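You operate a simulated robot arm through the tools that you are given. There is no shell and no other tool.

You run a simulated two-armed robot. Do the job below in one go: nothing can be reset, and whatever is moved stays where it is left.

TASK
Fold the carton shut, lay the PACK card on top and push the carton onto the yellow mark.

It is judged by the outcome, as a careful person would: the job done as asked, and still so three seconds after it is handed in. It fails if anything else is knocked over, pushed out of place, dropped, spilled or broken. Flat cloth is picked up by pressing the open fingertips on it (5 to 10 N) and closing them slowly along it; thin cloth reads only 2 to 8 mm in the jaws.

THE ROBOT
Two 7-joint arms with fingered hands on one trunk that stands fixed in place. Base frame: the origin is at the foot of the trunk, x ahead of it, y to its left, z up. Units: m, rad, N and s.
The left shoulder is at [0.03, 0.136, 1.13], the right one opposite. Payload 5 kg a hand.
Tool frame (each hand has its own): the origin (TCP) lies between the finger pads and is the grasp point; the fingertips stand 0.042 m ahead of it; z points along the fingers, y is the line along which they close. The gripper opens to 0.208 m. The gripper's body begins 0.119 m behind the TCP. The gripper is a hand of 4 fingers: y runs from the thumb to the fingers, the wrist lies at [0, 0, -0.332] in the tool frame, and closing takes about 1.5 s.
Orientation is that of the tool frame in the base frame, as a unit quaternion [x, y, z, w]. With the fingers straight down and closing along the base's y, the tool's x points along the base's -x, its y along +y and its z along -z.

THE INTERFACE
- The arms move only by the tool jog_arm. It takes "left_series", "right_series" or both (then of equal length, played together; a hand with none holds still); each is one flat list of numbers, 7 for each row, row after row: the turn, a rotation vector about the base's x, y, z in rad, then the shift along the base's x, y, z in m, then the finger opening in m, from 0 to 0.208. In form: [wx, wy, wz, dx, dy, dz, gripper, wx, wy, wz, dx, dy, dz, gripper, ...]. A call has 1 to 20 rows; each row is the pose to reach, as a shift and turn from the pose commanded when the call began. Each row takes 0.2 s and may step no farther than 0.05 m and 0.15 rad from the row before; otherwise, or with a gripper value out of range, the whole call is refused. A pose out of reach is approached as far as the arm can. The call stops where the force on the tool passes 90 N (or 10 N more than at its start, if that is more) or the arm is blocked; 0.2 s more then pass. Each finger travels about 0.072 m/s and halts on what it meets, pressing with about 31 N; the grip force reading is that of the motor and also rises with nothing between the fingers. The clock runs only during rows and for 0.2 s after the last one: add rows that repeat a pose to give the fingers time. It gives the time, the measured TCP pose, the force on the tool (base axes), the opening and the grip force at its end, in the units of the frame above (readings bear some noise), with the torque about the TCP (base axes, N m) and any sound that the robot's microphone picked up.
- Cameras (640 x 400 px; columns grow to the right, rows downward): "scene" is now at [0.0147, 0.0547, 1.8448]; the picture's right is [0.77, -0.64, -0.00], its down [-0.54, -0.64, -0.54] and it looks along [0.35, 0.42, -0.84] (base axes); focal length 330 px, centre (320, 200). "left" rides on the left gripper at [-0.101, 0, -0.145] in its tool frame; the picture's right is [0.00, -1.00, 0.00], its down [0.82, 0.00, -0.57] and it looks along [0.57, 0.00, 0.82] (tool axes); focal length 261 px, centre (320, 200). "right" rides on the right gripper at [0.101, 0.001, -0.145] in its tool frame; the picture's right is [0.00, 1.00, 0.00], its down [-0.82, 0.00, -0.57] and it looks along [-0.57, 0.00, 0.82] (tool axes); focal length 261 px, centre (320, 200). There is no depth. A picture from a camera that has moved, and an enlarged one, comes with that camera's place and axes in the base frame and with its lens.
- capture(camera): a new picture of that camera. No time passes.
- raise_lower(by): slides the trunk up (or, below 0, down) by that many m; the arms and the scene camera ride with it, the base frame stays. It gives what a move gives, with no picture.
- grasp_type(shape, hand): the hand has 4 fingers and takes this shape, open, in about a second: jaw (thumb against the fingers, like two jaws); tri (thumb and two fingers); tip (a fingertip pinch); poke (one finger out to press); point (the index stretched); flat (the hand flat); cup (the hand cupped); fist (a fist). The gripper value then closes the fingers along that shape, each until it touches; the sizes above hold for jaw. It gives what a move gives, with no picture.
- pan_tilt(pan, tilt): turns the head with the scene camera to pan (to the left, within 2.496 rad either way) and tilt (down, from -0.506 to 1.204), counted from straight ahead of the robot. It gives what a move gives.
- zoom(camera, box): a new picture of the part [left, top, right, bottom] of that camera's present view, enlarged. No time passes.
- job_done(): hands the job in; it is judged then, once.

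Nothing tells you positions but the pictures and the camera data. Unless the task says otherwise, let go and move clear before handing in.

The tools are called after "Call:" by a JSON object that holds its "api" and its "payload". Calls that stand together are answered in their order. jog_arm: Moves the arms, as the interface text tells. Its arguments: {"type":"object","properties":{"left_series":{"type":"array","items":{"type":"number"}},"right_series":{"type":"array","items":{"type":"number"}}},"required":[]} The other tools are called the same way: raise_lower (by) slides the trunk up or down; grasp_type (shape, hand) gives the hand a shape; pan_tilt (pan, tilt) turns the head that bears the scene camera; capture (camera) takes a picture; zoom (camera, box) takes an enlarged picture of a part of a camera's view; job_done () hands the job in.

At the start:

```text
t: 0.0
left_tool_pos: [0.4583, 0.659, 1.1356]
left_ee_rot: [0.0, 1.0, 0.0, -0.001]
left_wrist_force: [0.7, 0.3, 0.1]
left_moment: [0.0, 0.01, 0.0]
left_gripper_width: 0.208
left_grasp_force: 0.0
left_shape: jaw
right_tool_pos: [0.7512, 0.0334, 1.1618]
right_ee_rot: [0.0, 1.0, 0.0, -0.001]
right_wrist_force: [0.0, 0.1, -0.2]
right_moment: [-0.02, -0.01, 0.03]
right_gripper_width: 0.2079
right_grasp_force: 0.1
right_shape: jaw
trunk travel left (down, up): [-0.15, 0.34]
head pan, tilt: [0.874, 0.997]
```

scene: 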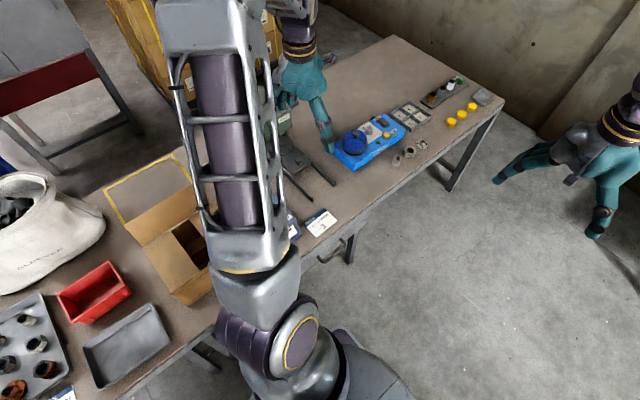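
right: 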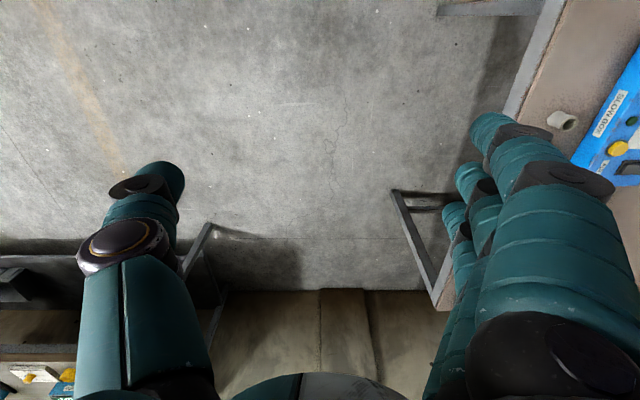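
left: 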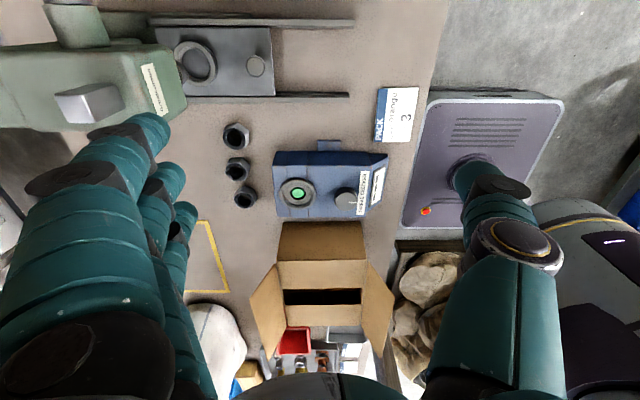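

I see the table on the robot's left. On it are an open carton with its flaps up near x≈0, y≈0.7, a yellow outline behind it, and a PACK card partly hidden by the left arm. I'll look closer before moving anything.

Call:
{"api": "zoom", "payload": {"camera": "scene", "box": [60, 120, 380, 320]}}

Call:
{"api": "zoom", "payload": {"camera": "left", "box": [160, 80, 480, 400]}}

```text
2.00 times, centred on (220, 220) of scene
camera zoom: at [0.0147, 0.0547, 1.8448], right [0.77, -0.64, 0.0], down [-0.54, -0.64, -0.54], along [0.35, 0.42, -0.84], focal length 661 px, centre (520, 160)
```

zoom: 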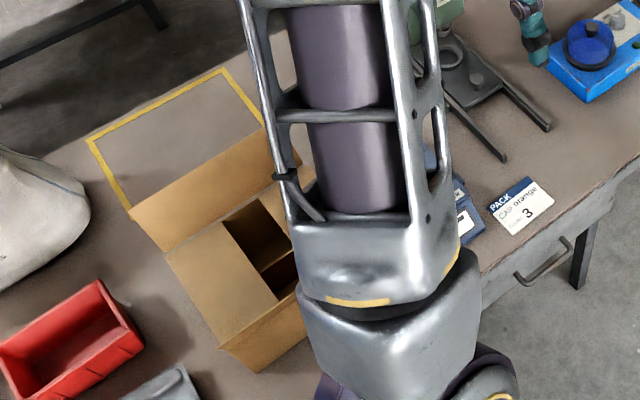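

```text
1.25 times, centred on (320, 240) of left
camera zoom: at [0.5593, 0.66, 1.2801], right [0.0, -1.0, 0.0], down [-0.82, 0.0, 0.57], along [-0.57, 0.0, -0.82], focal length 326 px, centre (320, 150)
```

zoom: 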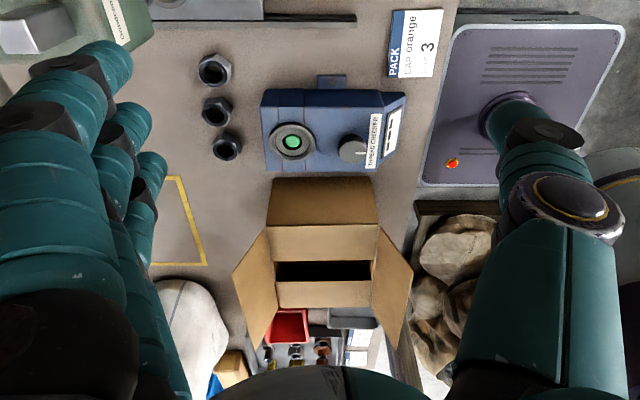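

The left arm blocks the head camera's view of the carton. I'll move the left hand forward and towards the centre, staying high, to clear that view.

Call:
{"api": "jog_arm", "payload": {"left_series": [0, 0, 0, 0.035, -0.02, 0.01, 0.208, 0, 0, 0, 0.07, -0.04, 0.02, 0.208, 0, 0, 0, 0.105, -0.06, 0.03, 0.208, 0, 0, 0, 0.14, -0.08, 0.04, 0.208, 0, 0, 0, 0.175, -0.1, 0.05, 0.208, 0, 0, 0, 0.21, -0.12, 0.06, 0.208, 0, 0, 0, 0.245, -0.14, 0.07, 0.208, 0, 0, 0, 0.28, -0.16, 0.08, 0.208]}}

Call:
{"api": "capture", "payload": {"camera": "scene"}}

Call:
{"api": "capture", "payload": {"camera": "left"}}

```text
t: 1.8
left_tool_pos: [0.7379, 0.4985, 1.2152]
left_ee_rot: [0.0, 1.0, 0.0, -0.001]
left_wrist_force: [0.1, 0.0, 0.1]
left_moment: [0.0, 0.07, 0.03]
left_gripper_width: 0.2077
left_grasp_force: 0.1
left_shape: jaw
right_tool_pos: [0.7517, 0.0318, 1.1608]
right_ee_rot: [0.0, 1.0, 0.0, -0.002]
right_wrist_force: [0.4, -1.2, -0.5]
right_moment: [0.13, 0.16, -0.03]
right_gripper_width: 0.2078
right_grasp_force: 0.1
right_shape: jaw
trunk travel left (down, up): [-0.15, 0.34]
head pan, tilt: [0.874, 0.997]
```

```text
taken
camera scene: at [0.0167, 0.0537, 1.8447], right [0.77, -0.64, 0.0], down [-0.54, -0.64, -0.54], along [0.35, 0.42, -0.84], focal length 330 px, centre (320, 200)
```

scene: 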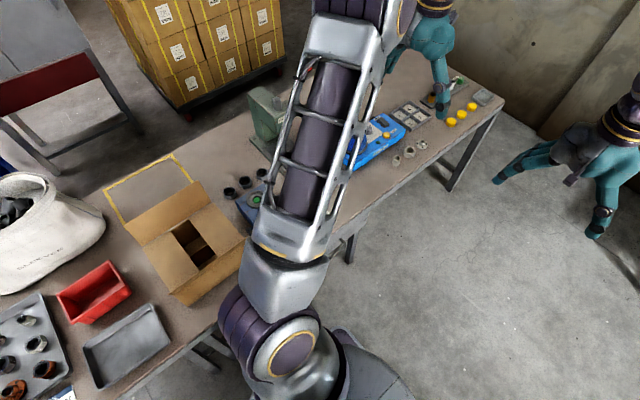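

```text
taken
camera left: at [0.8404, 0.4997, 1.358], right [0.01, -1.0, 0.0], down [-0.82, -0.01, 0.57], along [-0.57, 0.0, -0.82], focal length 261 px, centre (320, 200)
```

left: 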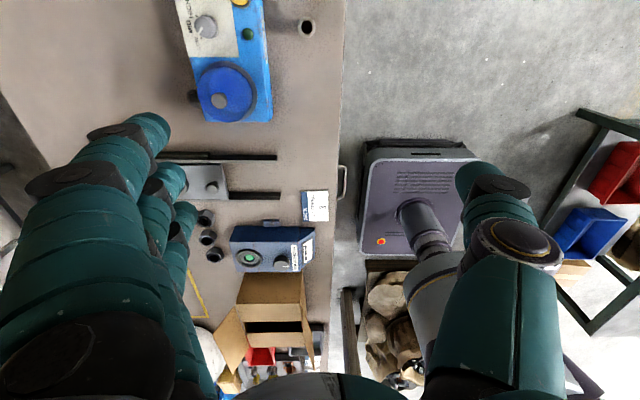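

Call:
{"api": "pan_tilt", "payload": {"pan": 1.5, "tilt": 0.997}}

Call:
{"api": "capture", "payload": {"camera": "scene"}}

Call:
{"api": "zoom", "payload": {"camera": "scene", "box": [220, 80, 540, 280]}}

```text
t: 2.8
left_tool_pos: [0.7372, 0.4994, 1.2158]
left_ee_rot: [0.0, 1.0, 0.0, 0.0]
left_wrist_force: [-0.4, 1.2, 0.6]
left_moment: [0.0, -0.02, 0.0]
left_gripper_width: 0.2079
left_grasp_force: 0.1
left_shape: jaw
right_tool_pos: [0.7509, 0.032, 1.1611]
right_ee_rot: [0.0, 1.0, 0.0, 0.0]
right_wrist_force: [0.8, 0.0, -1.0]
right_moment: [-0.01, 0.04, 0.02]
right_gripper_width: 0.2078
right_grasp_force: 0.0
right_shape: jaw
trunk travel left (down, up): [-0.15, 0.34]
head pan, tilt: [1.499, 0.997]
```

```text
taken
camera scene: at [-0.025, 0.0709, 1.8448], right [1.0, -0.07, 0.0], down [-0.06, -0.84, -0.54], along [0.04, 0.54, -0.84], focal length 330 px, centre (320, 200)
```

scene: 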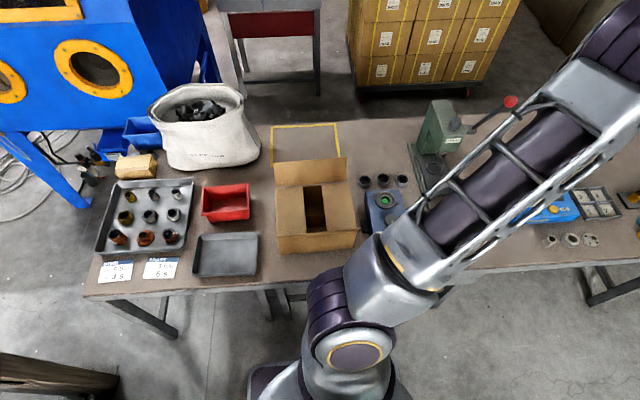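

```text
2.00 times, centred on (380, 180) of scene
camera zoom: at [-0.025, 0.0709, 1.8448], right [1.0, -0.07, 0.0], down [-0.06, -0.84, -0.54], along [0.04, 0.54, -0.84], focal length 661 px, centre (200, 240)
```

zoom: 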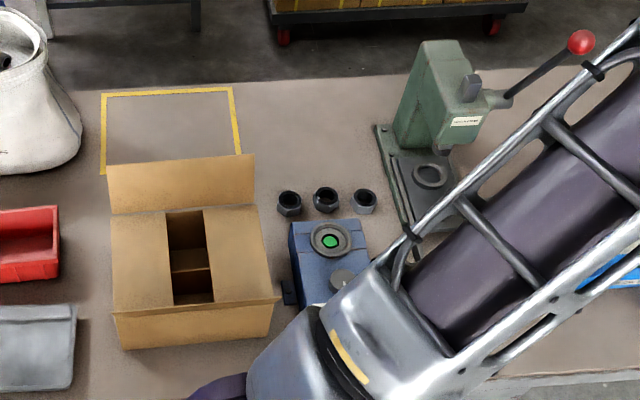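

Call:
{"api": "zoom", "payload": {"camera": "scene", "box": [240, 100, 400, 270]}}

```text
2.35 times, centred on (320, 185) of scene
camera zoom: at [-0.025, 0.0709, 1.8448], right [1.0, -0.07, 0.0], down [-0.06, -0.84, -0.54], along [0.04, 0.54, -0.84], focal length 778 px, centre (320, 235)
```

zoom: 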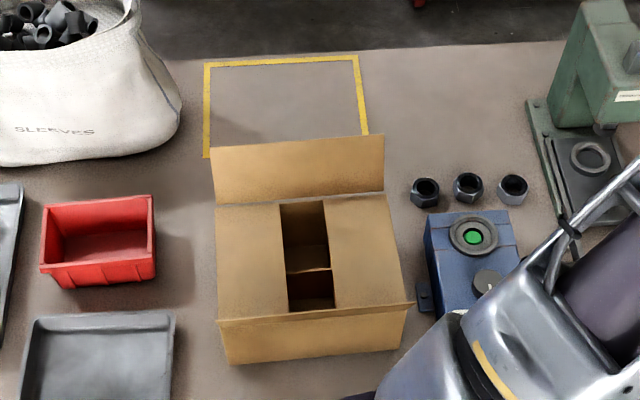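

The carton measures roughly 0.26 × 0.19 × 0.15 m at (0.0, 0.65) on a table at z≈0.75. Its short flaps are already folded in, and its two long flaps (±y) are standing open. The mark is straight behind it, centred near (-0.02, 1.07). Next I'll look at the PACK card more closely.

Call:
{"api": "zoom", "payload": {"camera": "left", "box": [180, 160, 360, 360]}}

Call:
{"api": "zoom", "payload": {"camera": "left", "box": [280, 170, 350, 240]}}

Call:
{"api": "capture", "payload": {"camera": "right"}}

```text
2.00 times, centred on (270, 260) of left
camera zoom: at [0.8389, 0.4999, 1.359], right [0.0, -1.0, 0.0], down [-0.82, 0.0, 0.57], along [-0.57, 0.0, -0.82], focal length 521 px, centre (420, 80)
```

zoom: 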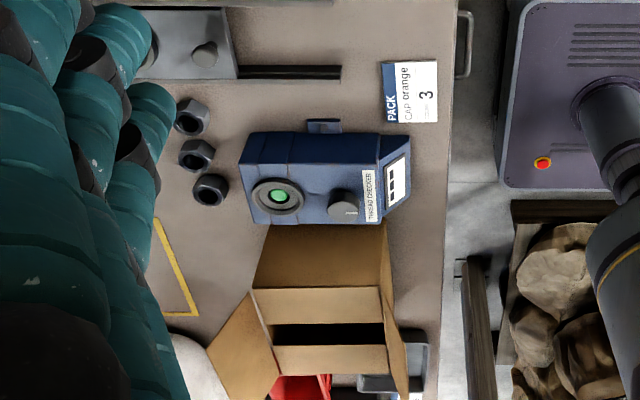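

```text
5.71 times, centred on (315, 205) of left
camera zoom: at [0.8389, 0.4999, 1.359], right [0.0, -1.0, 0.0], down [-0.82, 0.0, 0.57], along [-0.57, 0.0, -0.82], focal length 1489 px, centre (349, 171)
```

zoom: 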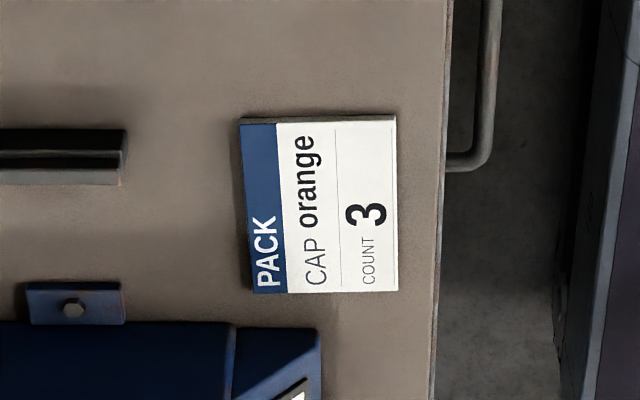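

```text
taken
camera right: at [0.6514, 0.0337, 1.3058], right [0.01, 1.0, 0.0], down [0.82, 0.0, 0.57], along [0.57, 0.0, -0.82], focal length 261 px, centre (320, 200)
```

right: 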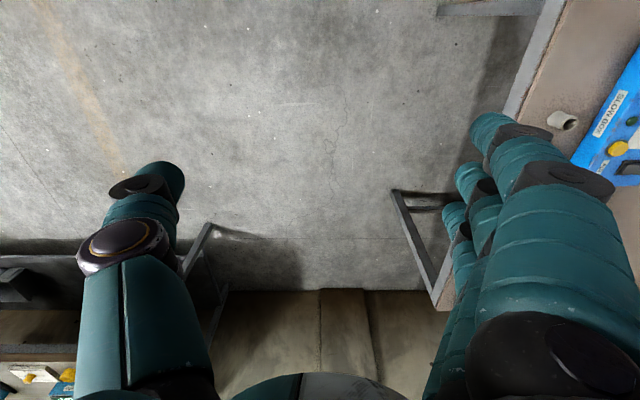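

The PACK card lies flat near the table edge: x from 0.338 to 0.448 m, y from 0.475 to 0.551 m. I'll do the flaps first. The left hand goes back high and around to the far (+y) side of the carton, clear of the press.

Call:
{"api": "jog_arm", "payload": {"left_series": [0, 0, 0, -0.044, 0.002, 0.004, 0.208, 0, 0, 0, -0.088, 0.004, 0.008, 0.208, 0, 0, 0, -0.132, 0.006, 0.012, 0.208, 0, 0, 0, -0.176, 0.008, 0.016, 0.208, 0, 0, 0, -0.22, 0.01, 0.02, 0.208, 0, 0, 0, -0.264, 0.012, 0.024, 0.208, 0, 0, 0, -0.308, 0.014, 0.028, 0.208, 0, 0, 0, -0.352, 0.016, 0.032, 0.208, 0, 0, 0, -0.396, 0.018, 0.035, 0.208, 0, 0, 0, -0.438, 0.02, 0.035, 0.208, 0, 0, 0, -0.469, 0.05, 0.035, 0.15, 0, 0, 0, -0.5, 0.08, 0.035, 0.1, 0, 0, 0, -0.531, 0.11, 0.035, 0.05, 0, 0, 0, -0.562, 0.14, 0.035, 0.0, 0, 0, 0, -0.593, 0.17, 0.035, 0.0, 0, 0, 0, -0.624, 0.2, 0.035, 0.0, 0, 0, 0, -0.655, 0.23, 0.035, 0.0, 0, 0, 0, -0.688, 0.25, 0.035, 0.0]}}

Call:
{"api": "capture", "payload": {"camera": "scene"}}

Call:
{"api": "capture", "payload": {"camera": "left"}}

```text
t: 6.6
left_tool_pos: [0.0479, 0.7512, 1.2507]
left_ee_rot: [0.0, 1.0, 0.0, 0.001]
left_wrist_force: [-0.3, 0.2, 0.3]
left_moment: [-0.03, -0.05, 0.0]
left_gripper_width: 0.0
left_grasp_force: 19.4
left_shape: jaw
right_tool_pos: [0.7504, 0.0325, 1.1619]
right_ee_rot: [0.0, 1.0, 0.0, 0.002]
right_wrist_force: [-0.2, -0.5, 0.7]
right_moment: [-0.03, -0.07, 0.0]
right_gripper_width: 0.2079
right_grasp_force: 0.1
right_shape: jaw
trunk travel left (down, up): [-0.15, 0.34]
head pan, tilt: [1.499, 0.997]
```

```text
taken
camera scene: at [-0.0264, 0.0712, 1.8448], right [1.0, -0.07, 0.0], down [-0.06, -0.84, -0.54], along [0.04, 0.54, -0.84], focal length 330 px, centre (320, 200)
```

scene: 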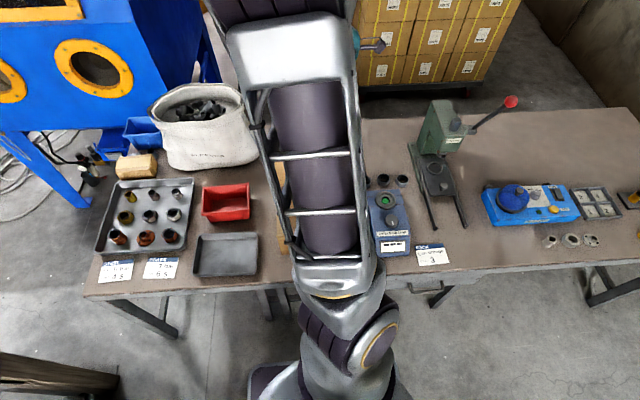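

```text
taken
camera left: at [0.1501, 0.7515, 1.3946], right [0.0, -1.0, 0.0], down [-0.82, 0.0, 0.57], along [-0.57, 0.0, -0.82], focal length 261 px, centre (320, 200)
```

left: 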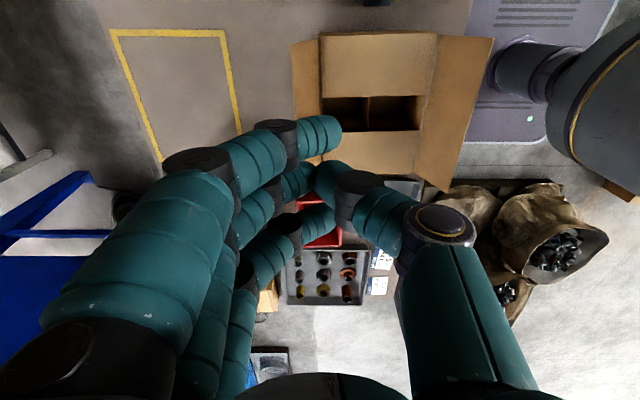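

The left camera confirms it: the mark's outer edges run x from about -0.168 to 0.129 and y from 0.95 to 1.186. The carton top is at z≈0.895. I'll take the closed hand behind the +y flap and bring it down there.

Call:
{"api": "jog_arm", "payload": {"left_series": [0, 0, 0, -0.011, 0.038, 0, 0, 0, 0, 0, -0.022, 0.076, 0, 0, 0, 0, 0, -0.033, 0.114, 0, 0, 0, 0, 0, -0.043, 0.15, 0, 0, 0, 0, 0, -0.043, 0.15, -0.045, 0, 0, 0, 0, -0.043, 0.15, -0.09, 0, 0, 0, 0, -0.043, 0.15, -0.135, 0, 0, 0, 0, -0.043, 0.15, -0.18, 0, 0, 0, 0, -0.043, 0.15, -0.22, 0]}}

Call:
{"api": "capture", "payload": {"camera": "left"}}

Call:
{"api": "capture", "payload": {"camera": "scene"}}

```text
t: 8.6
left_tool_pos: [0.0075, 0.9012, 1.0286]
left_ee_rot: [0.0, 1.0, 0.0, 0.0]
left_wrist_force: [-0.1, -0.1, 0.8]
left_moment: [-0.07, 0.02, -0.01]
left_gripper_width: 0.0
left_grasp_force: 31.0
left_shape: jaw
right_tool_pos: [0.7508, 0.0342, 1.1613]
right_ee_rot: [-0.001, 1.0, 0.0, 0.0]
right_wrist_force: [0.9, 1.5, 0.2]
right_moment: [-0.14, -0.01, -0.01]
right_gripper_width: 0.208
right_grasp_force: 0.0
right_shape: jaw
trunk travel left (down, up): [-0.15, 0.34]
head pan, tilt: [1.499, 0.997]
```

```text
taken
camera left: at [0.1089, 0.9016, 1.1732], right [0.01, -1.0, 0.0], down [-0.82, 0.0, 0.57], along [-0.57, 0.0, -0.82], focal length 261 px, centre (320, 200)
```

left: 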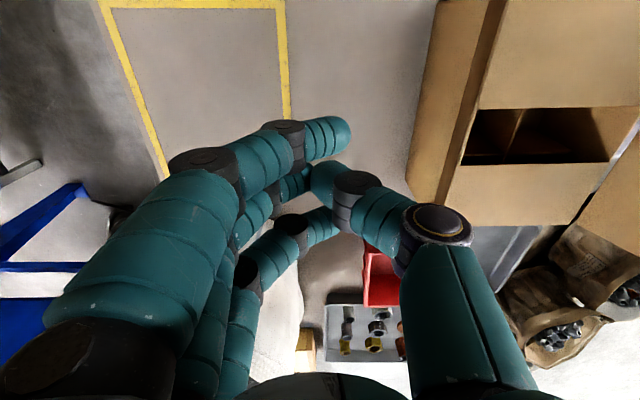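

```text
taken
camera scene: at [-0.0251, 0.0724, 1.8447], right [1.0, -0.07, 0.0], down [-0.06, -0.84, -0.54], along [0.04, 0.54, -0.84], focal length 330 px, centre (320, 200)
```

scene: 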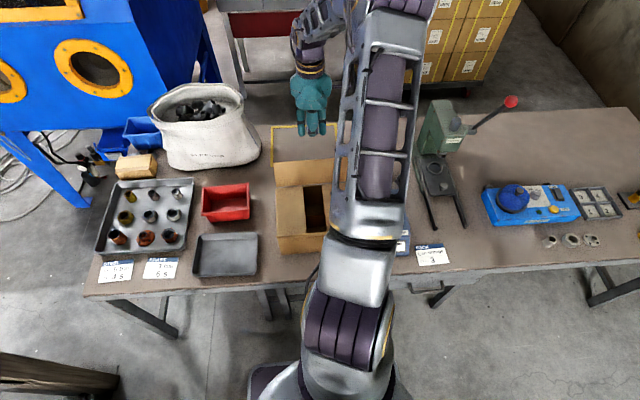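

The flap is seen edge-on in this view: its hinge is at y≈0.746 and its top at y≈0.79, z≈0.977, and nothing has touched it yet. I'll lower the fingertips to just above hinge height and sweep slowly in -y.

Call:
{"api": "jog_arm", "payload": {"left_series": [0, 0, 0, 0, 0, -0.025, 0, 0, 0, 0, 0, 0, -0.05, 0, 0, 0, 0, 0, 0, -0.073, 0, 0, 0, 0, 0, -0.02, -0.073, 0, 0, 0, 0, 0, -0.04, -0.073, 0, 0, 0, 0, 0, -0.055, -0.073, 0, 0, 0, 0, 0, -0.07, -0.073, 0, 0, 0, 0, 0, -0.085, -0.073, 0, 0, 0, 0, 0, -0.1, -0.073, 0, 0, 0, 0, 0, -0.115, -0.073, 0, 0, 0, 0, 0, -0.13, -0.073, 0]}}

Call:
{"api": "capture", "payload": {"camera": "left"}}

Call:
{"api": "capture", "payload": {"camera": "scene"}}

```text
t: 11.0
left_tool_pos: [0.0055, 0.7697, 0.9586]
left_ee_rot: [-0.001, 1.0, 0.001, -0.001]
left_wrist_force: [0.0, 0.0, 0.7]
left_moment: [0.06, 0.0, 0.0]
left_gripper_width: 0.0
left_grasp_force: 31.0
left_shape: jaw
right_tool_pos: [0.7522, 0.0323, 1.1608]
right_ee_rot: [0.0, 1.0, 0.0, 0.0]
right_wrist_force: [0.4, -0.1, 0.1]
right_moment: [0.1, 0.0, -0.02]
right_gripper_width: 0.2079
right_grasp_force: 0.0
right_shape: jaw
trunk travel left (down, up): [-0.15, 0.34]
head pan, tilt: [1.499, 0.997]
```

```text
taken
camera left: at [0.108, 0.77, 1.1026], right [0.0, -1.0, 0.0], down [-0.82, 0.0, 0.57], along [-0.57, 0.0, -0.82], focal length 261 px, centre (320, 200)
```

left: 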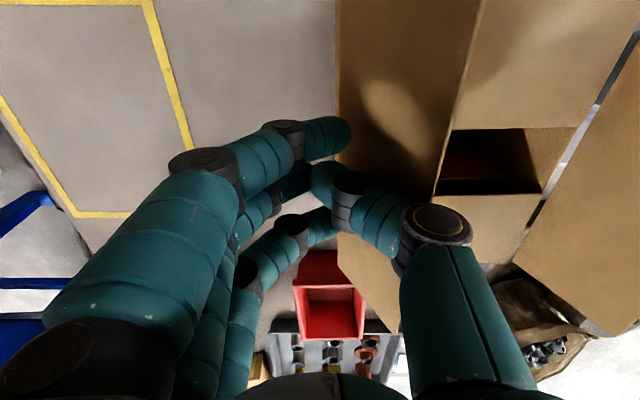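

```text
taken
camera scene: at [-0.0255, 0.0697, 1.8449], right [1.0, -0.07, 0.0], down [-0.06, -0.84, -0.54], along [0.04, 0.54, -0.84], focal length 330 px, centre (320, 200)
```

scene: 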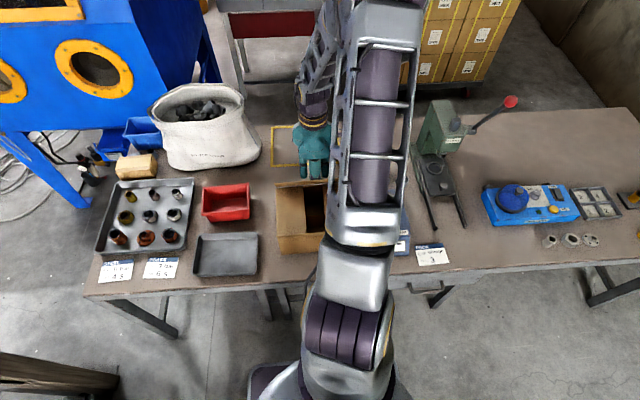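

The +y flap is past vertical, leaning inward, and the force is near zero. I'll keep sweeping inward, then press it down gently.

Call:
{"api": "jog_arm", "payload": {"left_series": [0, 0, 0, 0, -0.015, 0, 0, 0, 0, 0, 0, -0.03, 0, 0, 0, 0, 0, 0, -0.045, 0, 0, 0, 0, 0, 0, -0.06, 0, 0, 0, 0, 0, 0, -0.075, -0.002, 0, 0, 0, 0, 0, -0.085, -0.006, 0, 0, 0, 0, 0, -0.09, -0.012, 0, 0, 0, 0, 0, -0.09, -0.018, 0, 0, 0, 0, 0, -0.09, -0.022, 0]}}

Call:
{"api": "capture", "payload": {"camera": "left"}}

Call:
{"api": "zoom", "payload": {"camera": "scene", "box": [240, 100, 400, 270]}}

```text
t: 13.0
left_tool_pos: [0.0065, 0.6794, 0.9403]
left_ee_rot: [0.001, 1.0, 0.004, -0.001]
left_wrist_force: [1.9, 2.7, 47.9]
left_moment: [0.73, -0.02, -0.01]
left_gripper_width: 0.0
left_grasp_force: 31.0
left_shape: jaw
right_tool_pos: [0.7507, 0.0307, 1.1608]
right_ee_rot: [0.0, 1.0, 0.001, 0.0]
right_wrist_force: [-1.9, 0.5, 0.1]
right_moment: [0.01, 0.02, -0.04]
right_gripper_width: 0.2077
right_grasp_force: 0.0
right_shape: jaw
trunk travel left (down, up): [-0.15, 0.34]
head pan, tilt: [1.499, 0.997]
```

```text
taken
camera left: at [0.1083, 0.6796, 1.0832], right [0.0, -1.0, -0.01], down [-0.82, -0.01, 0.57], along [-0.57, 0.0, -0.82], focal length 261 px, centre (320, 200)
```

left: 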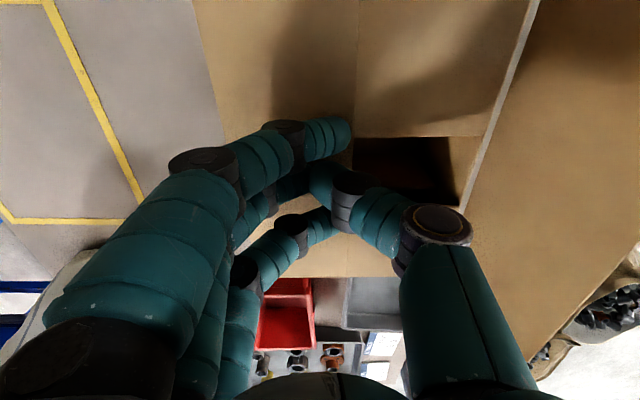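

```text
2.35 times, centred on (320, 185) of scene
camera zoom: at [-0.0251, 0.0676, 1.8455], right [1.0, -0.07, 0.0], down [-0.06, -0.84, -0.54], along [0.04, 0.54, -0.84], focal length 778 px, centre (320, 235)
```

zoom: 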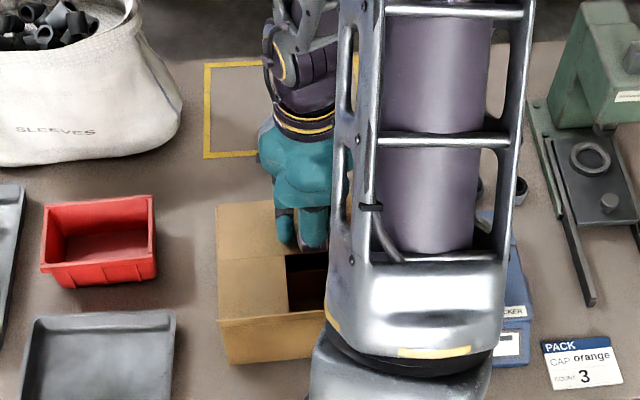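

The +y flap is pressed flat: a 48 N push at a fingertip height of z≈0.898. I'll lift straight up and see whether it stays down.

Call:
{"api": "jog_arm", "payload": {"left_series": [0, 0, 0, 0, 0, 0.03, 0, 0, 0, 0, 0, 0, 0.07, 0, 0, 0, 0, 0, 0, 0.11, 0, 0, 0, 0, 0, 0, 0.15, 0]}}

Call:
{"api": "capture", "payload": {"camera": "left"}}

Call:
{"api": "zoom", "payload": {"camera": "scene", "box": [240, 100, 400, 270]}}

```text
t: 14.0
left_tool_pos: [0.0048, 0.6777, 1.0869]
left_ee_rot: [0.0, 1.0, 0.0, 0.0]
left_wrist_force: [-0.8, -1.5, 0.8]
left_moment: [0.09, -0.03, 0.0]
left_gripper_width: 0.0001
left_grasp_force: 31.0
left_shape: jaw
right_tool_pos: [0.7516, 0.0309, 1.1616]
right_ee_rot: [0.0, 1.0, 0.0, 0.001]
right_wrist_force: [0.3, -1.6, 0.7]
right_moment: [0.16, -0.02, 0.0]
right_gripper_width: 0.2077
right_grasp_force: 0.0
right_shape: jaw
trunk travel left (down, up): [-0.15, 0.34]
head pan, tilt: [1.499, 0.997]
```

```text
taken
camera left: at [0.1067, 0.6781, 1.23], right [0.01, -1.0, 0.0], down [-0.82, 0.0, 0.57], along [-0.57, 0.0, -0.82], focal length 261 px, centre (320, 200)
```

left: 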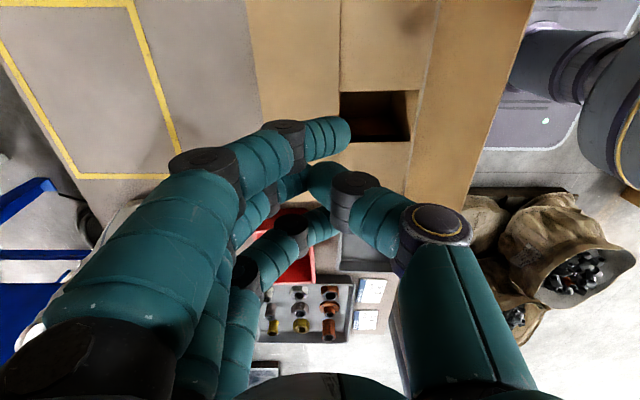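

```text
2.35 times, centred on (320, 185) of scene
camera zoom: at [-0.0262, 0.0687, 1.8449], right [1.0, -0.07, 0.0], down [-0.06, -0.84, -0.54], along [0.04, 0.54, -0.84], focal length 778 px, centre (320, 235)
```

zoom: 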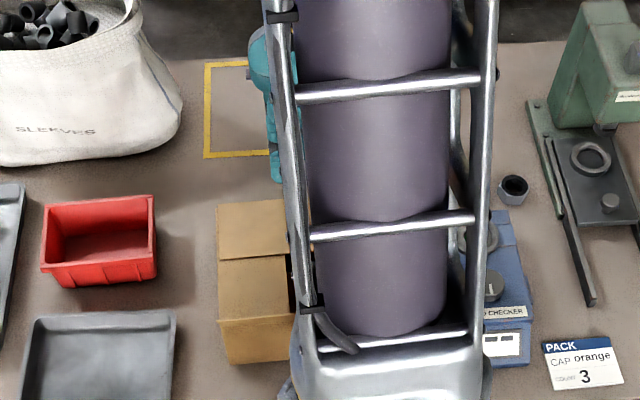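

The +y flap stays flat. Next is the -y flap: I'll carry the closed hand over it at a safe height to its robot side.

Call:
{"api": "jog_arm", "payload": {"left_series": [0, 0, 0, 0, 0, 0.035, 0, 0, 0, 0, 0, -0.04, 0.035, 0, 0, 0, 0, 0, -0.08, 0.035, 0, 0, 0, 0, 0, -0.12, 0.035, 0, 0, 0, 0, 0, -0.16, 0.035, 0, 0, 0, 0, 0, -0.2, 0.035, 0, 0, 0, 0, 0, -0.24, 0.035, 0]}}

Call:
{"api": "capture", "payload": {"camera": "left"}}

Call:
{"api": "capture", "payload": {"camera": "scene"}}

```text
t: 15.6
left_tool_pos: [0.0018, 0.4909, 1.1473]
left_ee_rot: [0.0, 1.0, -0.001, 0.0]
left_wrist_force: [0.4, -0.9, 0.2]
left_moment: [0.11, 0.01, -0.01]
left_gripper_width: 0.0001
left_grasp_force: 31.1
left_shape: jaw
left hand out of reach, approached as far as the arm can: row 6, 7
right_tool_pos: [0.7508, 0.0303, 1.1621]
right_ee_rot: [0.001, 1.0, 0.0, 0.001]
right_wrist_force: [-0.1, -0.7, 0.0]
right_moment: [0.12, -0.03, -0.01]
right_gripper_width: 0.208
right_grasp_force: 0.0
right_shape: jaw
trunk travel left (down, up): [-0.15, 0.34]
head pan, tilt: [1.499, 0.997]
```

```text
taken
camera left: at [0.104, 0.4912, 1.2908], right [0.0, -1.0, 0.0], down [-0.82, 0.0, 0.57], along [-0.57, 0.0, -0.82], focal length 261 px, centre (320, 200)
```

left: 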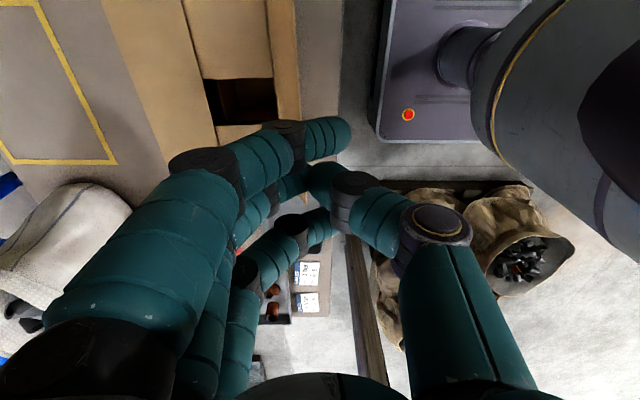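

```text
taken
camera scene: at [-0.0259, 0.0689, 1.8449], right [1.0, -0.07, 0.0], down [-0.06, -0.84, -0.54], along [0.04, 0.54, -0.84], focal length 330 px, centre (320, 200)
```

scene: 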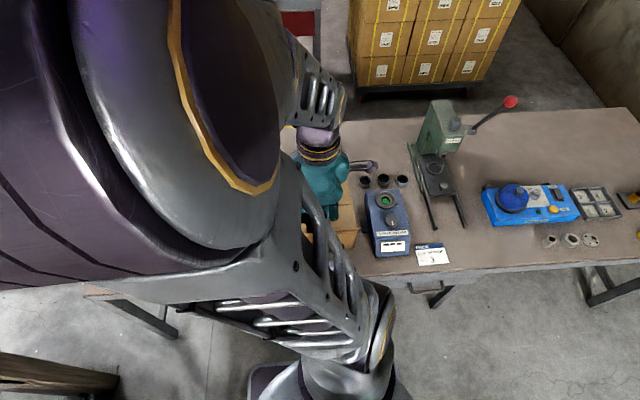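

The arm folds up too tightly here, with the wrist well above the shoulder. I'll raise the trunk so the wrist sits lower relative to the shoulder.

Call:
{"api": "raise_lower", "payload": {"by": 0.22}}

Call:
{"api": "capture", "payload": {"camera": "scene"}}

```text
t: 17.9
left_tool_pos: [0.0026, 0.4935, 1.3663]
left_ee_rot: [-0.001, 1.0, -0.001, 0.001]
left_wrist_force: [-0.1, -1.0, -0.5]
left_moment: [0.01, -0.01, 0.04]
left_gripper_width: 0.0001
left_grasp_force: 30.6
left_shape: jaw
right_tool_pos: [0.7506, 0.0326, 1.3812]
right_ee_rot: [0.0, 1.0, 0.0, -0.001]
right_wrist_force: [-0.4, 1.0, 0.0]
right_moment: [-0.01, -0.01, -0.01]
right_gripper_width: 0.2079
right_grasp_force: 0.2
right_shape: jaw
trunk travel left (down, up): [-0.37, 0.12]
head pan, tilt: [1.499, 0.997]
```

```text
taken
camera scene: at [-0.0252, 0.0708, 2.0646], right [1.0, -0.07, 0.0], down [-0.06, -0.84, -0.54], along [0.04, 0.54, -0.84], focal length 330 px, centre (320, 200)
```

scene: 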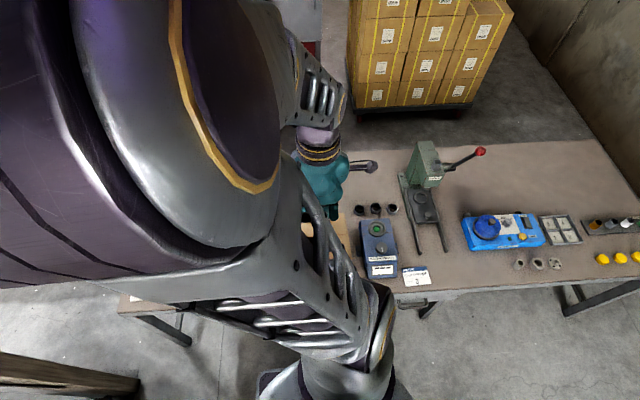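

Call:
{"api": "jog_arm", "payload": {"left_series": [0, 0, 0, 0, 0, -0.04, 0, 0, 0, 0, 0, 0, -0.08, 0, 0, 0, 0, 0, 0, -0.12, 0, 0, 0, 0, 0, 0, -0.16, 0, 0, 0, 0, 0, 0, -0.2, 0]}}

Call:
{"api": "capture", "payload": {"camera": "left"}}

Call:
{"api": "capture", "payload": {"camera": "scene"}}

```text
t: 19.1
left_tool_pos: [-0.0026, 0.5386, 1.1623]
left_ee_rot: [0.023, 1.0, -0.009, -0.005]
left_wrist_force: [7.5, 4.4, -1.1]
left_moment: [-0.42, 0.78, 0.35]
left_gripper_width: 0.0
left_grasp_force: 31.3
left_shape: jaw
left hand out of reach, approached as far as the arm can: row 1, 2, 3, 4, 5
right_tool_pos: [0.7547, 0.0343, 1.378]
right_ee_rot: [-0.001, 1.0, -0.001, -0.002]
right_wrist_force: [-0.1, 1.0, -4.9]
right_moment: [-0.21, -0.07, 0.0]
right_gripper_width: 0.2079
right_grasp_force: 0.0
right_shape: jaw
trunk travel left (down, up): [-0.37, 0.12]
head pan, tilt: [1.499, 0.997]
```

```text
taken
camera left: at [0.101, 0.5372, 1.305], right [-0.04, -1.0, 0.02], down [-0.81, 0.04, 0.58], along [-0.58, 0.01, -0.81], focal length 261 px, centre (320, 200)
```

left: 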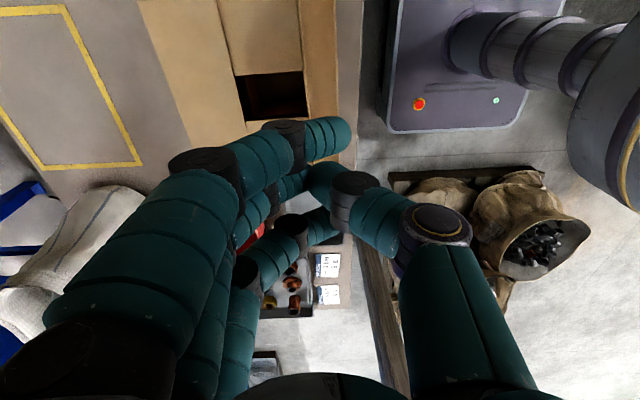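

```text
taken
camera scene: at [-0.0208, 0.0732, 2.0646], right [1.0, -0.07, 0.0], down [-0.06, -0.84, -0.54], along [0.04, 0.54, -0.84], focal length 330 px, centre (320, 200)
```

scene: 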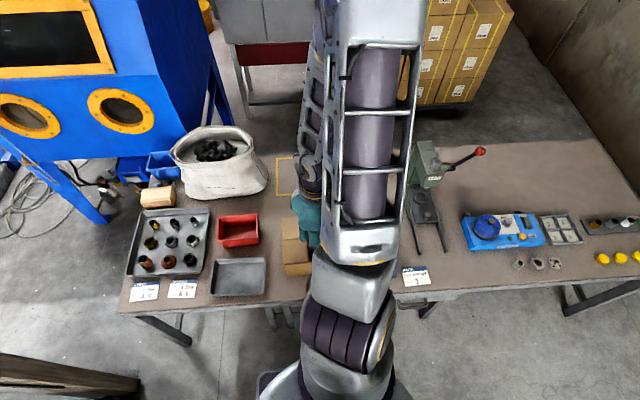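

With this hand yaw the wrist runs out of range close in. The natural yaw for reaching sideways is a quarter turn, so I'll back off in +y and turn the hand +90° about vertical. That also suits a two-point push later.

Call:
{"api": "jog_arm", "payload": {"left_series": [0, 0, 0, 0, 0.045, 0, 0, 0, 0, 0, 0, 0.09, 0, 0, 0, 0, 0, 0, 0.135, 0, 0, 0, 0, 0, 0, 0.17, 0, 0, 0, 0, 0.14, 0, 0.17, 0, 0, 0, 0, 0.28, 0, 0.17, 0, 0, 0, 0, 0.42, 0, 0.17, 0, 0, 0, 0, 0.56, 0, 0.17, 0, 0, 0, 0, 0.7, 0, 0.17, 0, 0, 0, 0, 0.84, 0, 0.17, 0, 0, 0, 0, 0.98, 0, 0.17, 0, 0, 0, 0, 1.12, 0, 0.17, 0, 0, 0, 0, 1.26, 0, 0.17, 0, 0, 0, 0, 1.4, 0, 0.17, 0, 0, 0, 0, 1.54, 0, 0.17, 0, 0, 0, 0, 1.571, 0, 0.17, 0, 0]}}

Call:
{"api": "capture", "payload": {"camera": "left"}}

Call:
{"api": "capture", "payload": {"camera": "scene"}}

```text
t: 22.6
left_tool_pos: [-0.0031, 0.7099, 1.1629]
left_ee_rot: [0.708, -0.707, 0.001, -0.002]
left_wrist_force: [0.5, -1.0, 0.9]
left_moment: [0.01, 0.0, 0.02]
left_gripper_width: 0.0001
left_grasp_force: 30.7
left_shape: jaw
right_tool_pos: [0.7517, 0.0334, 1.3822]
right_ee_rot: [0.0, 1.0, -0.001, 0.0]
right_wrist_force: [-0.5, 0.3, -0.3]
right_moment: [0.01, 0.0, 0.05]
right_gripper_width: 0.2078
right_grasp_force: 0.1
right_shape: jaw
trunk travel left (down, up): [-0.37, 0.12]
head pan, tilt: [1.499, 0.997]
```

```text
taken
camera left: at [-0.0019, 0.8093, 1.307], right [1.0, 0.01, 0.0], down [0.0, -0.82, 0.57], along [0.01, -0.57, -0.82], focal length 261 px, centre (320, 200)
```

left: 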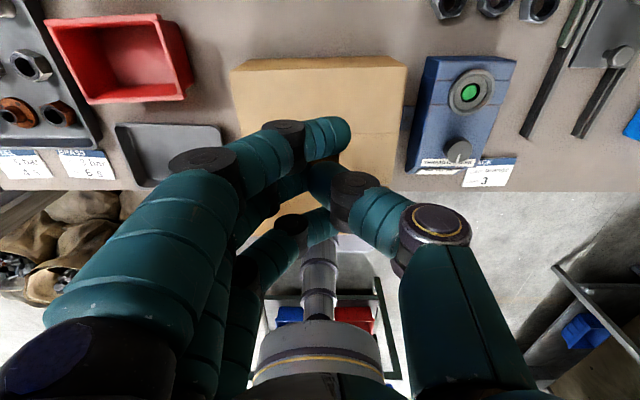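

```text
taken
camera scene: at [-0.0254, 0.0708, 2.0648], right [1.0, -0.07, 0.0], down [-0.06, -0.84, -0.54], along [0.04, 0.54, -0.84], focal length 330 px, centre (320, 200)
```

scene: 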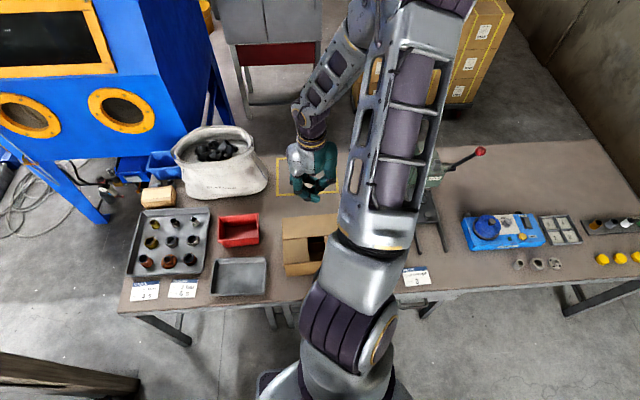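

The quarter turn worked. I'll carry the hand back over the carton to the robot side of the -y flap in this orientation.

Call:
{"api": "jog_arm", "payload": {"left_series": [0, 0, 0, 0, -0.04, -0.01, 0, 0, 0, 0, 0, -0.08, -0.02, 0, 0, 0, 0, 0, -0.12, -0.03, 0, 0, 0, 0, 0, -0.16, -0.04, 0, 0, 0, 0, 0, -0.2, -0.05, 0, 0, 0, 0, 0, -0.24, -0.05, 0, 0, 0, 0, 0, -0.27, -0.05, 0]}}

Call:
{"api": "capture", "payload": {"camera": "left"}}

Call:
{"api": "capture", "payload": {"camera": "scene"}}

```text
t: 24.1
left_tool_pos: [-0.006, 0.532, 1.1034]
left_ee_rot: [-0.707, 0.707, -0.002, 0.0]
left_wrist_force: [-0.2, 0.5, 0.4]
left_moment: [-0.02, -0.04, 0.0]
left_gripper_width: 0.0002
left_grasp_force: 31.4
left_shape: jaw
left hand out of reach, approached as far as the arm can: row 5, 6, 7
right_tool_pos: [0.751, 0.0314, 1.3819]
right_ee_rot: [0.0, 1.0, 0.0, -0.001]
right_wrist_force: [0.5, -0.8, -0.2]
right_moment: [0.05, -0.01, 0.04]
right_gripper_width: 0.2079
right_grasp_force: 0.0
right_shape: jaw
trunk travel left (down, up): [-0.37, 0.12]
head pan, tilt: [1.499, 0.997]
```

```text
taken
camera left: at [-0.007, 0.6325, 1.2463], right [1.0, 0.01, 0.0], down [0.0, -0.82, 0.57], along [0.01, -0.57, -0.82], focal length 261 px, centre (320, 200)
```

left: 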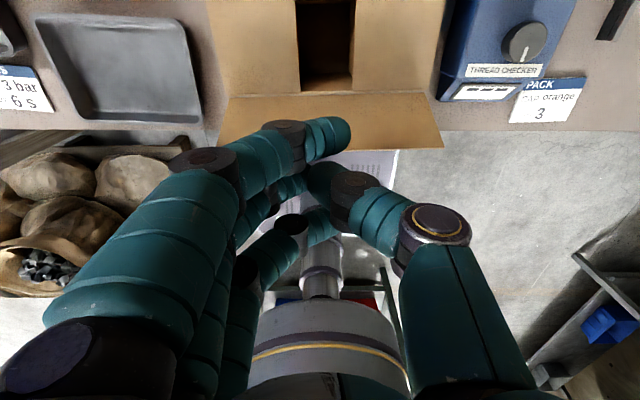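

```text
taken
camera scene: at [-0.0257, 0.0702, 2.0649], right [1.0, -0.07, 0.0], down [-0.06, -0.84, -0.54], along [0.04, 0.54, -0.84], focal length 330 px, centre (320, 200)
```

scene: 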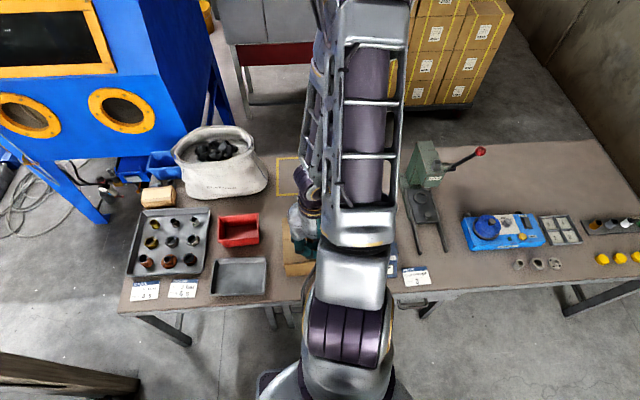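

Still limited near y≈0.53 with a vertical tool. I'll raise the trunk the rest of the way and tilt the hand about x by -0.4 rad. That keeps the wrist further out while the fingertips reach behind the flap.

Call:
{"api": "raise_lower", "payload": {"by": 0.12}}

Call:
{"api": "jog_arm", "payload": {"left_series": [-0.1, 0, 0, 0, 0, 0, 0, -0.2, 0, 0, 0, 0, 0, 0, -0.3, 0, 0, 0, 0, 0, 0, -0.4, 0, 0, 0, 0, 0, 0, -0.4, 0, 0, 0, -0.02, -0.03, 0, -0.4, 0, 0, 0, -0.045, -0.06, 0, -0.4, 0, 0, 0, -0.065, -0.09, 0, -0.4, 0, 0, 0, -0.085, -0.12, 0]}}

Call:
{"api": "capture", "payload": {"camera": "left"}}

Call:
{"api": "capture", "payload": {"camera": "scene"}}

```text
t: 25.6
left_tool_pos: [-0.0065, 0.5325, 1.2236]
left_ee_rot: [-0.707, 0.707, -0.003, 0.0]
left_wrist_force: [-0.4, 0.1, 0.1]
left_moment: [-0.01, -0.04, 0.03]
left_gripper_width: 0.0003
left_grasp_force: 30.7
left_shape: jaw
right_tool_pos: [0.7504, 0.033, 1.5009]
right_ee_rot: [0.0, 1.0, 0.0, 0.0]
right_wrist_force: [0.5, -0.5, -0.8]
right_moment: [0.02, 0.01, -0.03]
right_gripper_width: 0.2077
right_grasp_force: 0.1
right_shape: jaw
trunk travel left (down, up): [-0.49, 0.0]
head pan, tilt: [1.499, 0.997]
```

```text
t: 27.4
left_tool_pos: [-0.006, 0.4487, 1.1023]
left_ee_rot: [0.693, -0.693, 0.143, 0.14]
left_wrist_force: [0.9, 0.3, -0.4]
left_moment: [-0.06, 0.04, 0.04]
left_gripper_width: 0.0
left_grasp_force: 30.3
left_shape: jaw
left hand out of reach, approached as far as the arm can: row 1
right_tool_pos: [0.7524, 0.033, 1.5008]
right_ee_rot: [0.0, 1.0, 0.0, 0.0]
right_wrist_force: [-0.4, -0.7, -0.4]
right_moment: [-0.06, -0.04, 0.04]
right_gripper_width: 0.2076
right_grasp_force: 0.0
right_shape: jaw
trunk travel left (down, up): [-0.49, 0.0]
head pan, tilt: [1.499, 0.997]
```

```text
taken
camera left: at [-0.0063, 0.5972, 1.1953], right [1.0, 0.01, 0.0], down [0.0, -0.53, 0.85], along [0.01, -0.85, -0.53], focal length 261 px, centre (320, 200)
```

left: 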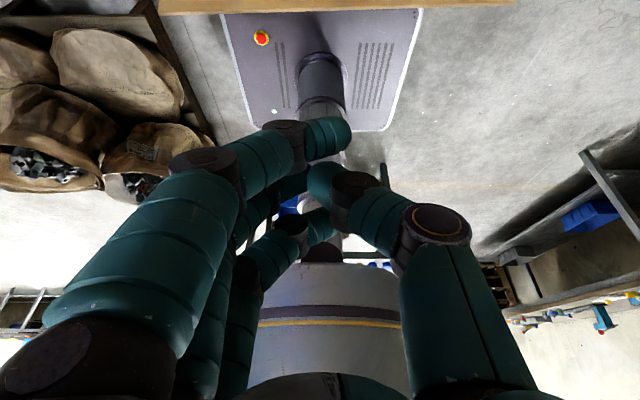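

```text
taken
camera scene: at [-0.0256, 0.0721, 2.1848], right [1.0, -0.07, 0.0], down [-0.06, -0.84, -0.54], along [0.04, 0.54, -0.84], focal length 330 px, centre (320, 200)
```

scene: 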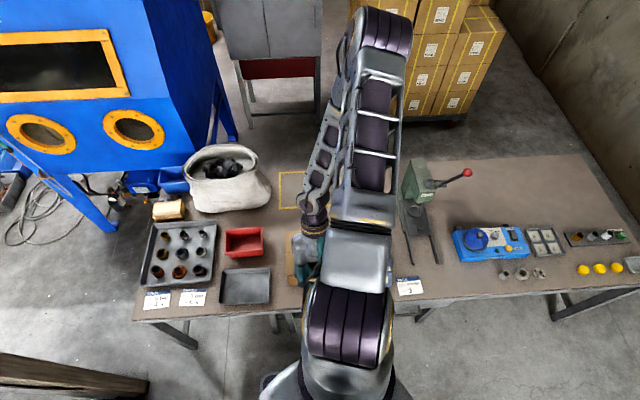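

The hand reached the pose behind the flap; the flap's top edge is just visible at the top of the left view. I'll lower it so the fingertips sit just above hinge height.

Call:
{"api": "jog_arm", "payload": {"left_series": [0, 0, 0, 0, -0.01, -0.035, 0, 0, 0, 0, 0, -0.012, -0.07, 0, 0, 0, 0, 0, -0.012, -0.105, 0, 0, 0, 0, 0, -0.012, -0.138, 0]}}

Call:
{"api": "capture", "payload": {"camera": "left"}}

Call:
{"api": "zoom", "payload": {"camera": "scene", "box": [220, 150, 420, 330]}}

```text
t: 28.4
left_tool_pos: [-0.0072, 0.4358, 0.964]
left_ee_rot: [0.693, -0.693, 0.142, 0.14]
left_wrist_force: [0.3, 0.7, 0.1]
left_moment: [-0.12, -0.02, -0.01]
left_gripper_width: 0.0001
left_grasp_force: 31.0
left_shape: jaw
right_tool_pos: [0.7515, 0.0348, 1.5015]
right_ee_rot: [0.0, 1.0, -0.001, 0.001]
right_wrist_force: [0.3, 0.9, 1.1]
right_moment: [-0.12, -0.03, -0.03]
right_gripper_width: 0.2079
right_grasp_force: 0.0
right_shape: jaw
trunk travel left (down, up): [-0.49, 0.0]
head pan, tilt: [1.499, 0.997]
```

```text
taken
camera left: at [-0.0069, 0.5853, 1.0567], right [1.0, 0.01, 0.0], down [0.0, -0.53, 0.85], along [0.01, -0.85, -0.53], focal length 261 px, centre (320, 200)
```

left: 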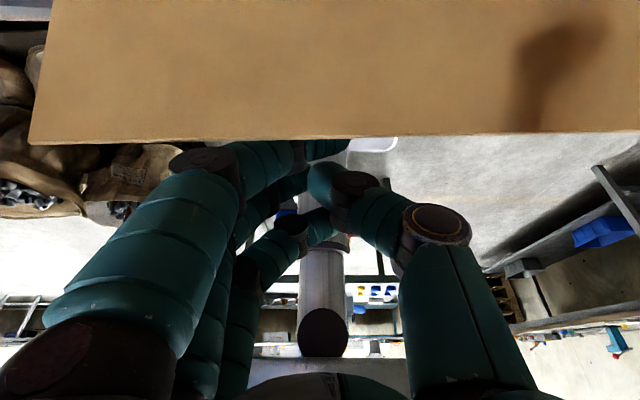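

```text
2.22 times, centred on (320, 240) of scene
camera zoom: at [-0.0262, 0.0729, 2.1847], right [1.0, -0.07, 0.0], down [-0.06, -0.84, -0.54], along [0.04, 0.54, -0.84], focal length 734 px, centre (320, 111)
```

zoom: 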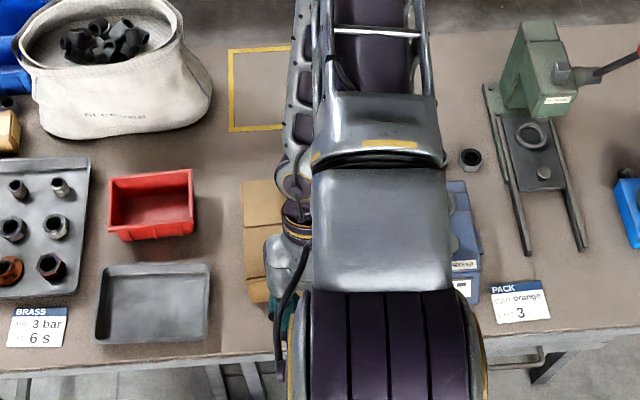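

The fingers are behind the -y flap, and the camera sees its inner face. I'll sweep it in +y slowly.

Call:
{"api": "jog_arm", "payload": {"left_series": [0, 0, 0, 0, 0.015, 0, 0, 0, 0, 0, 0, 0.03, 0, 0, 0, 0, 0, 0, 0.045, 0, 0, 0, 0, 0, 0, 0.06, 0, 0, 0, 0, 0, 0, 0.075, 0, 0, 0, 0, 0, 0, 0.09, 0, 0, 0, 0, 0, 0, 0.105, 0, 0]}}

Call:
{"api": "capture", "payload": {"camera": "left"}}

Call:
{"api": "zoom", "payload": {"camera": "scene", "box": [220, 150, 420, 330]}}

```text
t: 30.1
left_tool_pos: [-0.008, 0.5402, 0.9651]
left_ee_rot: [-0.693, 0.693, -0.143, -0.14]
left_wrist_force: [1.0, -0.1, 0.1]
left_moment: [-0.02, -0.01, 0.03]
left_gripper_width: 0.0003
left_grasp_force: 30.8
left_shape: jaw
right_tool_pos: [0.752, 0.0337, 1.5016]
right_ee_rot: [0.001, 1.0, 0.0, 0.0]
right_wrist_force: [0.5, -0.2, -0.2]
right_moment: [-0.08, -0.02, -0.01]
right_gripper_width: 0.2074
right_grasp_force: 0.0
right_shape: jaw
trunk travel left (down, up): [-0.49, 0.0]
head pan, tilt: [1.499, 0.997]
```

```text
taken
camera left: at [-0.0066, 0.6892, 1.057], right [1.0, 0.01, 0.0], down [0.0, -0.53, 0.85], along [0.01, -0.85, -0.53], focal length 261 px, centre (320, 200)
```

left: 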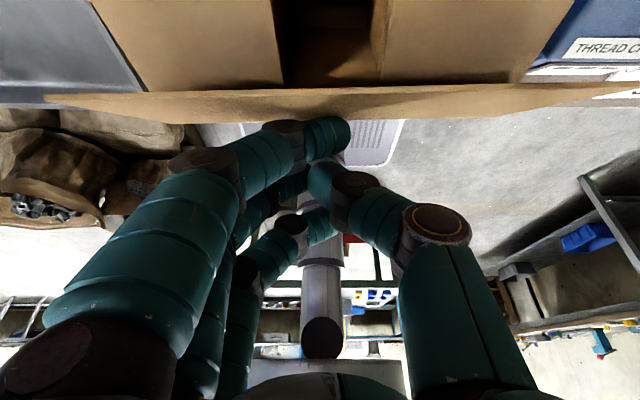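

```text
2.22 times, centred on (320, 240) of scene
camera zoom: at [-0.0249, 0.0715, 2.1848], right [1.0, -0.07, 0.0], down [-0.06, -0.84, -0.54], along [0.04, 0.54, -0.84], focal length 734 px, centre (320, 111)
```

zoom: 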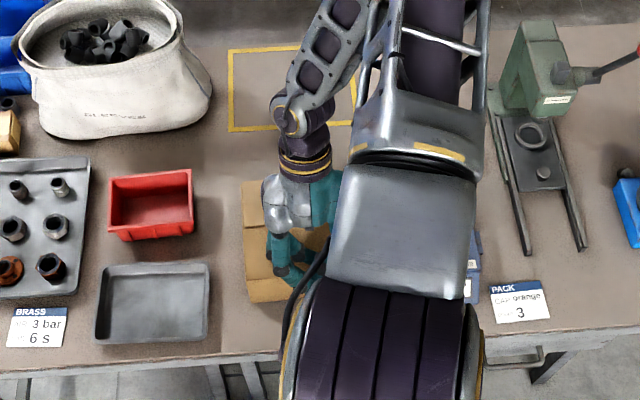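

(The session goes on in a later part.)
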